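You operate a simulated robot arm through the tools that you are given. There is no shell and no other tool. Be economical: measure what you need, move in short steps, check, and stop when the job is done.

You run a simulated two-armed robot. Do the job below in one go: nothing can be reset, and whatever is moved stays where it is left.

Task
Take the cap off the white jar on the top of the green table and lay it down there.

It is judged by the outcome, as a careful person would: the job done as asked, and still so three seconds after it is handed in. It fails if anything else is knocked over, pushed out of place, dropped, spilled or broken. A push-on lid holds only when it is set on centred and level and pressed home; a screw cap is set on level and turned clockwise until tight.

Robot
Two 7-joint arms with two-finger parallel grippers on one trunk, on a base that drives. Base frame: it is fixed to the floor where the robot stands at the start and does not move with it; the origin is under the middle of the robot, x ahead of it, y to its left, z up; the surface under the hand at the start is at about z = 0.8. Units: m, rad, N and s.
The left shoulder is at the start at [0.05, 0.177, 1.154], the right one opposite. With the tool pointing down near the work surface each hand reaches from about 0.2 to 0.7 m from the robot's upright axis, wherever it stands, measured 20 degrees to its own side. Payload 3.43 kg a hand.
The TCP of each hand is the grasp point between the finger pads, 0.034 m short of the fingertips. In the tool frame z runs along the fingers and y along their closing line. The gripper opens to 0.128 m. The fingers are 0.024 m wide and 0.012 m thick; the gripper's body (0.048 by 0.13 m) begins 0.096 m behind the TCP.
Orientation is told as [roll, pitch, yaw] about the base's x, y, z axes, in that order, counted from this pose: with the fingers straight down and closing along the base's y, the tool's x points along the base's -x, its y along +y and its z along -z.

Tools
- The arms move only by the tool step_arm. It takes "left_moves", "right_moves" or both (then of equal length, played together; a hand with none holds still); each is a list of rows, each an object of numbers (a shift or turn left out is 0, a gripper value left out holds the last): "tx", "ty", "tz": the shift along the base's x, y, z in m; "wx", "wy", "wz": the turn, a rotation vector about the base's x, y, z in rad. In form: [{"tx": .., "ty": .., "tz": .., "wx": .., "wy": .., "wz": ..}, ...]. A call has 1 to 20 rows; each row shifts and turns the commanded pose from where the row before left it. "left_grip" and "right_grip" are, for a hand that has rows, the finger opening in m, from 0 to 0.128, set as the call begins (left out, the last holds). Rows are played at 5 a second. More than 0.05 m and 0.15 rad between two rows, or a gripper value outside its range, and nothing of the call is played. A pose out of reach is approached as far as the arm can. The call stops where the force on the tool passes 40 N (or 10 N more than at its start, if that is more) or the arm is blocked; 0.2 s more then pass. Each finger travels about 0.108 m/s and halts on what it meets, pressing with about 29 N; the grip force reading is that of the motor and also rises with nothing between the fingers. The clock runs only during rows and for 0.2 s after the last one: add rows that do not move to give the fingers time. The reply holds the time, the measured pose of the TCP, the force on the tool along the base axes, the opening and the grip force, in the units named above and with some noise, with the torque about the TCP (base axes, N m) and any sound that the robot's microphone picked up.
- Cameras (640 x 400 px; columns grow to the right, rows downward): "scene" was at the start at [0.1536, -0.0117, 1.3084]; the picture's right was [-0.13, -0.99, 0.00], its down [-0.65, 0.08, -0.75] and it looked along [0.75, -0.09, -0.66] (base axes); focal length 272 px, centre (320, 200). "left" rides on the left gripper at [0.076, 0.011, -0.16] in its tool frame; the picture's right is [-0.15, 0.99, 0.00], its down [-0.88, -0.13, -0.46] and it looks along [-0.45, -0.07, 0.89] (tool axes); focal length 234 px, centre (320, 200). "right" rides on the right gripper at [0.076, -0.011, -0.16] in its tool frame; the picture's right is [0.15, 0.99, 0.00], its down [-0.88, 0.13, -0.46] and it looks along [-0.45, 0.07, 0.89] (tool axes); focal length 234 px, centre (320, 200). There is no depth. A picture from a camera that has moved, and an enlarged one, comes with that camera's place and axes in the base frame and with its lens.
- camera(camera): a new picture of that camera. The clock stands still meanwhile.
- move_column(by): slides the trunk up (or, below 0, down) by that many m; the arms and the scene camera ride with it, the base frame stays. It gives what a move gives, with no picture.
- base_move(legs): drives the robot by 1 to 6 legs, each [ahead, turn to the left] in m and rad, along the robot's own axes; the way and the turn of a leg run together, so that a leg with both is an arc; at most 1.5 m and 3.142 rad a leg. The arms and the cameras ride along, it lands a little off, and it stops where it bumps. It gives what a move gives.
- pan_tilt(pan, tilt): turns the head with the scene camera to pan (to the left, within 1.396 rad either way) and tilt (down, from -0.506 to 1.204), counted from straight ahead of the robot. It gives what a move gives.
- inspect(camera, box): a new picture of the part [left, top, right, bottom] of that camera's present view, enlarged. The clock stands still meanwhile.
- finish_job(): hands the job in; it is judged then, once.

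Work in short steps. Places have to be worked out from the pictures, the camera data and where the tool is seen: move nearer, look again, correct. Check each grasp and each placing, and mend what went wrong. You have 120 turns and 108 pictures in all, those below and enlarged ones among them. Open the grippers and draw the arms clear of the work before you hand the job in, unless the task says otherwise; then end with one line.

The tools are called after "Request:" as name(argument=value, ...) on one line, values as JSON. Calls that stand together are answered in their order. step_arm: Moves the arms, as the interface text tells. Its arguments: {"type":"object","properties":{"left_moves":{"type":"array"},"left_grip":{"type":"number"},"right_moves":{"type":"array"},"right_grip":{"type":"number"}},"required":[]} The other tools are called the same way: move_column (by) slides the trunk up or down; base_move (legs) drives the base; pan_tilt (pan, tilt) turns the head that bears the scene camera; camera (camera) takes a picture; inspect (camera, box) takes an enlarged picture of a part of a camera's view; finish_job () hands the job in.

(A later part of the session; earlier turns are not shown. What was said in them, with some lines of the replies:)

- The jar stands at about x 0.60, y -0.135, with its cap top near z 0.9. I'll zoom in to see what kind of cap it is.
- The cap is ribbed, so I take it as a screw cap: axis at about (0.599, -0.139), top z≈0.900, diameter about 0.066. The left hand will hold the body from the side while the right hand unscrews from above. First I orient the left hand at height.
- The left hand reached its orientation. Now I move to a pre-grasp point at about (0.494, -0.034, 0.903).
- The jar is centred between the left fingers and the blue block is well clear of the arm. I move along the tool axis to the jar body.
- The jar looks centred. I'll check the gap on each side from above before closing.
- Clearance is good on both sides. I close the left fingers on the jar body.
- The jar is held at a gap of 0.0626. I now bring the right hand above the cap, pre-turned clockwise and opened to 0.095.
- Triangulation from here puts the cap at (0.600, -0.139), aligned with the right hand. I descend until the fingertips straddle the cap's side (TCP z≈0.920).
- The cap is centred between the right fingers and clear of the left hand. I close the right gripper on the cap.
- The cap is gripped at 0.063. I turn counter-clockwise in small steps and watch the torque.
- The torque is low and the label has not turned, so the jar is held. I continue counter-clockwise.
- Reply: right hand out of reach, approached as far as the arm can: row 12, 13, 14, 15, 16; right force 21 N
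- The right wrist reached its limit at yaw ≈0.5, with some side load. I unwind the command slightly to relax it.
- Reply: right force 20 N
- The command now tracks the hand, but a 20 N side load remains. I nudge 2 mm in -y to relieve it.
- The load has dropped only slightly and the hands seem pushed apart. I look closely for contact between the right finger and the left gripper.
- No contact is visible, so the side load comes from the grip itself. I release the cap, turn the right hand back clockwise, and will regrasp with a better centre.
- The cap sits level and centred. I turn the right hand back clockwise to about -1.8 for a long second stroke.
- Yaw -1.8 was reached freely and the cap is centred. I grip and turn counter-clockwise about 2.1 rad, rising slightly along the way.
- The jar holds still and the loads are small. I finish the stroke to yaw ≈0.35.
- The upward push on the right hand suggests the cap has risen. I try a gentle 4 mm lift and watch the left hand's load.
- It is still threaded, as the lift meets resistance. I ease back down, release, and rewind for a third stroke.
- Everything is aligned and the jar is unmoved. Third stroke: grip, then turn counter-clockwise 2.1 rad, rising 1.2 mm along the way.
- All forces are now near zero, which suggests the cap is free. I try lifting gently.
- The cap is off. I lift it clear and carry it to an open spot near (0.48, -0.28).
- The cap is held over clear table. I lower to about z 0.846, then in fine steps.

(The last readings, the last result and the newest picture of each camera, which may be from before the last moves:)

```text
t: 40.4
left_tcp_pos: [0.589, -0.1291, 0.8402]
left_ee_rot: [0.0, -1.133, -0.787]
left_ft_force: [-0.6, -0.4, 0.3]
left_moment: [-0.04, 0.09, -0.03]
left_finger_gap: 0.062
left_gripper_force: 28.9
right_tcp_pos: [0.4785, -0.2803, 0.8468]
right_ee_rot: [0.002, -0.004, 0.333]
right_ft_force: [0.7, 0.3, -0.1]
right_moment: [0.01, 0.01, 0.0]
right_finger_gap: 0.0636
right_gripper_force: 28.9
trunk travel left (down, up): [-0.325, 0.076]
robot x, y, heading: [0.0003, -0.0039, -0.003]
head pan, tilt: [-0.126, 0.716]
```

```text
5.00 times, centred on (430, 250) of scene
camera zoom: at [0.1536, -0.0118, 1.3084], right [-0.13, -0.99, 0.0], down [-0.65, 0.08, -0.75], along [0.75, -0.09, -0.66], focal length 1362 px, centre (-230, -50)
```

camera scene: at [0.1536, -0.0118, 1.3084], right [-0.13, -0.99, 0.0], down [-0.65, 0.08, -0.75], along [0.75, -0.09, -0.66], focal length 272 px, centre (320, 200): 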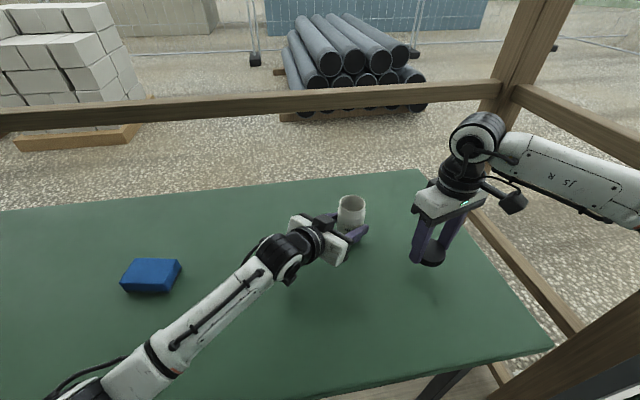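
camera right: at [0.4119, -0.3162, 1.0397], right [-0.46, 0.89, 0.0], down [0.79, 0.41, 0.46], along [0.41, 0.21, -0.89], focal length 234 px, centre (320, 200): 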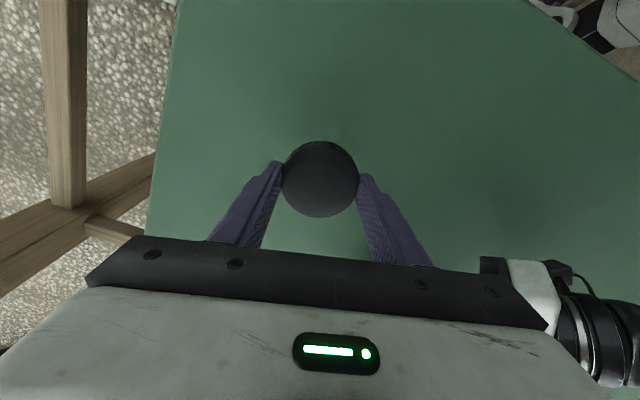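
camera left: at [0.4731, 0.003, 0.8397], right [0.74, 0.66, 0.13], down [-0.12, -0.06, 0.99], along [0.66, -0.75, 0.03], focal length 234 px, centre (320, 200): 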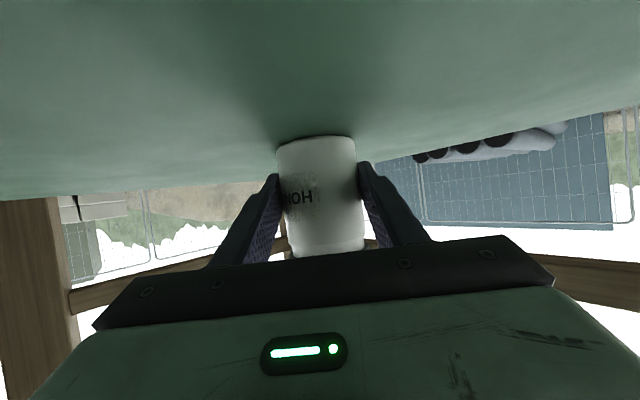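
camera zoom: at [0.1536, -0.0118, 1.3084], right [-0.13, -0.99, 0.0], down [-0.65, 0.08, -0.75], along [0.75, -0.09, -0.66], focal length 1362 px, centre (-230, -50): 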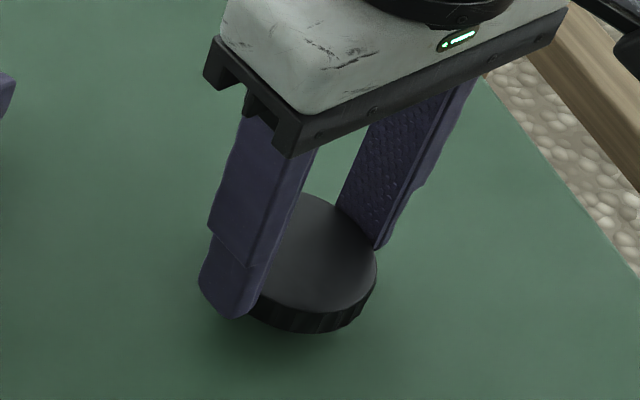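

The cap is still slightly above the table, so I continue down in fine steps.

Request:
step_arm(right_moves=[{"tz": -0.0015}, {"tz": -0.0015}, {"tz": -0.001}])

Request:
step_arm(right_moves=[{"tz": -0.001}, {"tz": -0.001}])

```text
t: 41.2
left_tcp_pos: [0.5892, -0.1295, 0.8406]
left_ee_rot: [0.0, -1.131, -0.789]
left_ft_force: [0.3, -0.1, 0.0]
left_moment: [-0.11, 0.08, -0.01]
left_finger_gap: 0.0616
left_gripper_force: 29.1
right_tcp_pos: [0.4797, -0.2794, 0.8408]
right_ee_rot: [0.002, -0.002, 0.332]
right_ft_force: [-0.7, 0.0, 0.2]
right_moment: [0.02, 0.01, -0.01]
right_finger_gap: 0.0634
right_gripper_force: 29.1
trunk travel left (down, up): [-0.325, 0.076]
robot x, y, heading: [0.0015, 0.0013, -0.001]
head pan, tilt: [-0.126, 0.716]
```

```text
t: 41.8
left_tcp_pos: [0.5897, -0.1307, 0.8412]
left_ee_rot: [0.0, -1.133, -0.788]
left_ft_force: [-0.3, 0.7, -0.3]
left_moment: [-0.06, 0.13, 0.0]
left_finger_gap: 0.0619
left_gripper_force: 28.6
right_tcp_pos: [0.4793, -0.2802, 0.841]
right_ee_rot: [0.002, -0.002, 0.332]
right_ft_force: [0.0, -0.8, -0.6]
right_moment: [-0.01, -0.01, -0.01]
right_finger_gap: 0.0636
right_gripper_force: 28.8
trunk travel left (down, up): [-0.325, 0.076]
robot x, y, heading: [-0.0019, 0.0007, 0.001]
head pan, tilt: [-0.126, 0.716]
```

No contact yet; I continue.

Request:
step_arm(right_moves=[{"tz": -0.001}, {"tz": -0.001}])

Request:
step_arm(right_moves=[{"tz": -0.001}, {"tz": -0.001}])

Request:
inspect(camera="scene", box=[380, 210, 480, 290])

```text
t: 42.4
left_tcp_pos: [0.5897, -0.1304, 0.8401]
left_ee_rot: [0.0, -1.134, -0.787]
left_ft_force: [0.0, 0.0, 0.3]
left_moment: [-0.05, 0.09, -0.06]
left_finger_gap: 0.0622
left_gripper_force: 28.9
right_tcp_pos: [0.4792, -0.2792, 0.8379]
right_ee_rot: [0.001, 0.0, 0.332]
right_ft_force: [-0.7, -1.0, 0.0]
right_moment: [-0.01, 0.02, 0.01]
right_finger_gap: 0.0635
right_gripper_force: 29.0
trunk travel left (down, up): [-0.325, 0.076]
robot x, y, heading: [0.0036, 0.0007, 0.002]
head pan, tilt: [-0.126, 0.716]
```

```text
t: 43.0
left_tcp_pos: [0.5899, -0.1297, 0.8396]
left_ee_rot: [0.0, -1.132, -0.785]
left_ft_force: [-0.8, 0.1, 0.0]
left_moment: [-0.02, 0.11, -0.02]
left_finger_gap: 0.0619
left_gripper_force: 29.4
right_tcp_pos: [0.4794, -0.2808, 0.8365]
right_ee_rot: [0.003, -0.003, 0.332]
right_ft_force: [0.5, 0.4, 0.9]
right_moment: [0.03, -0.03, 0.0]
right_finger_gap: 0.0638
right_gripper_force: 29.3
trunk travel left (down, up): [-0.325, 0.076]
robot x, y, heading: [-0.0, -0.0019, -0.002]
head pan, tilt: [-0.126, 0.716]
```

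```text
5.00 times, centred on (430, 250) of scene
camera zoom: at [0.1536, -0.0117, 1.3084], right [-0.13, -0.99, 0.0], down [-0.65, 0.08, -0.75], along [0.75, -0.09, -0.66], focal length 1362 px, centre (-230, -50)
```

zoom: 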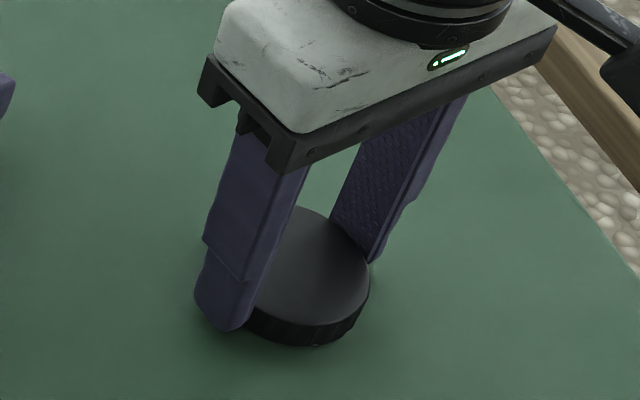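

Very near the table now; a few more 1 mm steps until there is contact.

Request:
step_arm(right_moves=[{"tz": -0.001}, {"tz": -0.0005}])

Request:
step_arm(right_moves=[{"tz": -0.001}, {"tz": -0.0005}])

```text
t: 43.6
left_tcp_pos: [0.5886, -0.1296, 0.84]
left_ee_rot: [0.0, -1.132, -0.788]
left_ft_force: [-0.2, 0.2, -0.4]
left_moment: [-0.05, 0.07, -0.04]
left_finger_gap: 0.0616
left_gripper_force: 28.9
right_tcp_pos: [0.4786, -0.2793, 0.8343]
right_ee_rot: [0.001, -0.001, 0.334]
right_ft_force: [0.3, -0.2, 0.6]
right_moment: [0.01, 0.01, -0.03]
right_finger_gap: 0.0637
right_gripper_force: 29.0
trunk travel left (down, up): [-0.325, 0.076]
robot x, y, heading: [-0.0006, -0.0044, 0.005]
head pan, tilt: [-0.126, 0.716]
```

```text
t: 44.2
left_tcp_pos: [0.5888, -0.129, 0.8394]
left_ee_rot: [0.001, -1.131, -0.791]
left_ft_force: [0.2, 0.4, -0.4]
left_moment: [0.02, 0.03, -0.01]
left_finger_gap: 0.0614
left_gripper_force: 28.9
right_tcp_pos: [0.4798, -0.2792, 0.8346]
right_ee_rot: [0.0, -0.003, 0.33]
right_ft_force: [-1.7, -2.7, 11.9]
right_moment: [-0.14, 0.32, 0.01]
right_finger_gap: 0.0637
right_gripper_force: 29.0
trunk travel left (down, up): [-0.325, 0.076]
robot x, y, heading: [0.0001, -0.0014, -0.002]
head pan, tilt: [-0.126, 0.716]
```

Contact at 12 N: the cap rests on the table. I ease up slightly, release, and look.

Request:
step_arm(right_moves=[{"tz": 0.0007}, {}])

Request:
step_arm(right_moves=[{}, {}, {}], right_grip=0.1)

Request:
inspect(camera="scene", box=[380, 210, 480, 290])

```text
t: 44.8
left_tcp_pos: [0.5893, -0.1288, 0.8408]
left_ee_rot: [0.003, -1.133, -0.786]
left_ft_force: [0.9, 0.3, -0.6]
left_moment: [0.03, 0.01, -0.04]
left_finger_gap: 0.0619
left_gripper_force: 29.2
right_tcp_pos: [0.4804, -0.279, 0.8333]
right_ee_rot: [-0.001, -0.004, 0.332]
right_ft_force: [-0.2, -2.2, 12.7]
right_moment: [-0.14, 0.02, 0.03]
right_finger_gap: 0.0635
right_gripper_force: 29.1
trunk travel left (down, up): [-0.325, 0.076]
robot x, y, heading: [-0.0014, -0.0011, -0.001]
head pan, tilt: [-0.126, 0.716]
```

```text
t: 45.6
left_tcp_pos: [0.5898, -0.1304, 0.841]
left_ee_rot: [-0.001, -1.134, -0.786]
left_ft_force: [-0.2, -0.1, -0.3]
left_moment: [0.05, 0.03, 0.07]
left_finger_gap: 0.062
left_gripper_force: 29.0
right_tcp_pos: [0.4797, -0.2804, 0.8345]
right_ee_rot: [0.0, -0.002, 0.333]
right_ft_force: [0.5, 1.7, 9.3]
right_moment: [-0.4, -0.09, 0.05]
right_finger_gap: 0.0988
right_gripper_force: 0.0
trunk travel left (down, up): [-0.325, 0.076]
robot x, y, heading: [0.0, 0.0012, 0.002]
head pan, tilt: [-0.126, 0.716]
```

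```text
5.00 times, centred on (430, 250) of scene
camera zoom: at [0.1533, -0.0111, 1.3085], right [-0.13, -0.99, 0.0], down [-0.65, 0.08, -0.75], along [0.75, -0.09, -0.66], focal length 1362 px, centre (-230, -50)
```

zoom: 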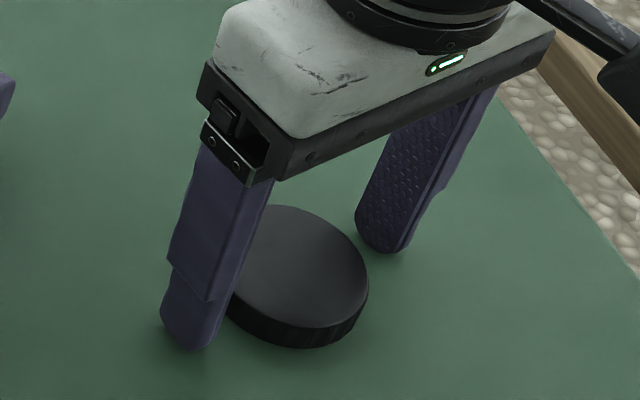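

The cap lies flat on the table. I raise the right hand, and open the left hand to release the jar.

Request:
step_arm(right_moves=[{"tz": 0.01}, {"tz": 0.03}, {"tz": 0.04}, {"tz": 0.04}, {"tz": 0.04}, {"tz": 0.04}])

Request:
step_arm(left_moves=[{}, {}, {}, {}], left_grip=0.128)

Request:
camera(camera="left")

Request:
camera(camera="scene")

```text
t: 47.0
left_tcp_pos: [0.5891, -0.1301, 0.8411]
left_ee_rot: [-0.003, -1.134, -0.786]
left_ft_force: [-0.5, 1.8, -0.3]
left_moment: [-0.04, 0.06, -0.02]
left_finger_gap: 0.0619
left_gripper_force: 29.0
right_tcp_pos: [0.4786, -0.2793, 1.0346]
right_ee_rot: [0.002, 0.001, 0.334]
right_ft_force: [0.0, -0.2, 0.5]
right_moment: [-0.01, 0.0, 0.05]
right_finger_gap: 0.1002
right_gripper_force: 0.0
trunk travel left (down, up): [-0.325, 0.076]
robot x, y, heading: [0.0011, 0.0012, -0.001]
head pan, tilt: [-0.126, 0.716]
```

```text
t: 48.0
left_tcp_pos: [0.5903, -0.1297, 0.8407]
left_ee_rot: [0.0, -1.134, -0.785]
left_ft_force: [-0.4, -0.2, 0.8]
left_moment: [0.0, -0.02, 0.01]
left_finger_gap: 0.1283
left_gripper_force: 0.1
right_tcp_pos: [0.479, -0.2803, 1.0337]
right_ee_rot: [0.001, -0.001, 0.334]
right_ft_force: [0.3, 0.4, 0.5]
right_moment: [-0.01, -0.03, -0.02]
right_finger_gap: 0.0999
right_gripper_force: 0.0
trunk travel left (down, up): [-0.325, 0.076]
robot x, y, heading: [0.001, 0.0021, 0.007]
head pan, tilt: [-0.126, 0.716]
```

```text
70 pictures are left
camera left: at [0.4729, 0.002, 0.8396], right [0.74, 0.65, 0.13], down [-0.12, -0.06, 0.99], along [0.66, -0.75, 0.03], focal length 234 px, centre (320, 200)
```

left: 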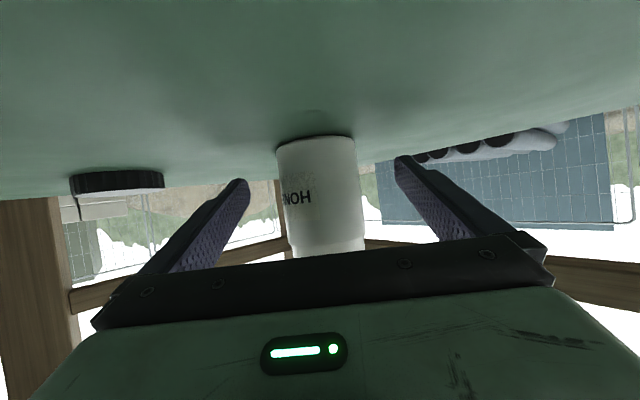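

```text
69 pictures are left
camera scene: at [0.1536, -0.0117, 1.3084], right [-0.13, -0.99, 0.0], down [-0.65, 0.08, -0.75], along [0.75, -0.09, -0.66], focal length 272 px, centre (320, 200)
```

scene: 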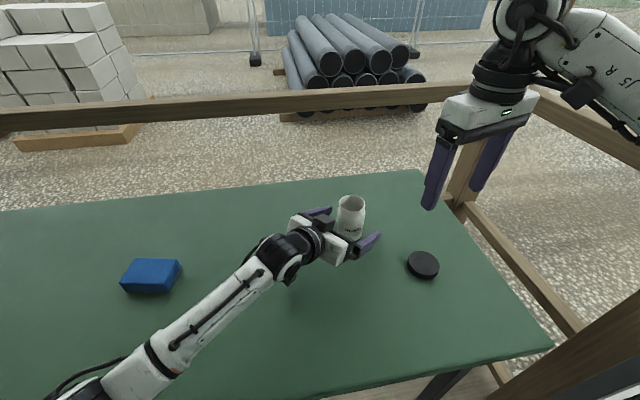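

The jar stands upright, open and free, and the cap lies flat. I back the left hand out along the way it came in, then raise it.

Request:
step_arm(left_moves=[{"tx": -0.016, "ty": 0.016, "tz": 0.0107}, {"tx": -0.016, "ty": 0.016, "tz": 0.0107}, {"tx": -0.016, "ty": 0.016, "tz": 0.0107}, {"tx": -0.016, "ty": 0.016, "tz": 0.0107}, {"tx": -0.016, "ty": 0.016, "tz": 0.0107}, {"tx": -0.016, "ty": 0.016, "tz": 0.0107}, {"ty": 0.02, "tz": 0.03}, {"ty": 0.02, "tz": 0.03}, {"ty": 0.02, "tz": 0.03}, {}])

Request:
camera(camera="scene")

```text
t: 50.2
left_tcp_pos: [0.4913, 0.0271, 0.9945]
left_ee_rot: [0.0, -1.133, -0.787]
left_ft_force: [0.6, 0.0, -0.4]
left_moment: [-0.02, -0.05, 0.01]
left_finger_gap: 0.1281
left_gripper_force: 0.1
right_tcp_pos: [0.4795, -0.2811, 1.0344]
right_ee_rot: [0.003, -0.001, 0.334]
right_ft_force: [0.0, -0.3, 0.2]
right_moment: [-0.01, 0.0, 0.0]
right_finger_gap: 0.1001
right_gripper_force: 0.2
trunk travel left (down, up): [-0.325, 0.076]
robot x, y, heading: [-0.0001, -0.0022, -0.003]
head pan, tilt: [-0.126, 0.716]
```

```text
68 pictures are left
camera scene: at [0.1536, -0.0118, 1.3084], right [-0.13, -0.99, 0.0], down [-0.65, 0.08, -0.75], along [0.75, -0.09, -0.66], focal length 272 px, centre (320, 200)
```

scene: 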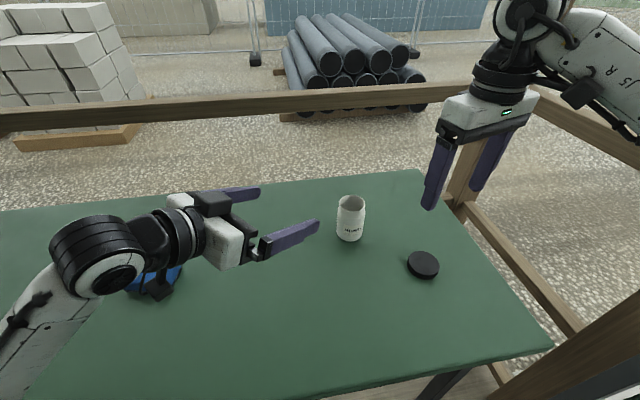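

The jar is upright in its place without the cap, the cap lies flat on the table, and both arms are clear and open. I hand the job in.

Request:
finish_job()

```text
The job is handed in.
```

The cap is unscrewed from the white jar and lies flat on the green table. The jar is still standing where it was, and nothing else was moved.
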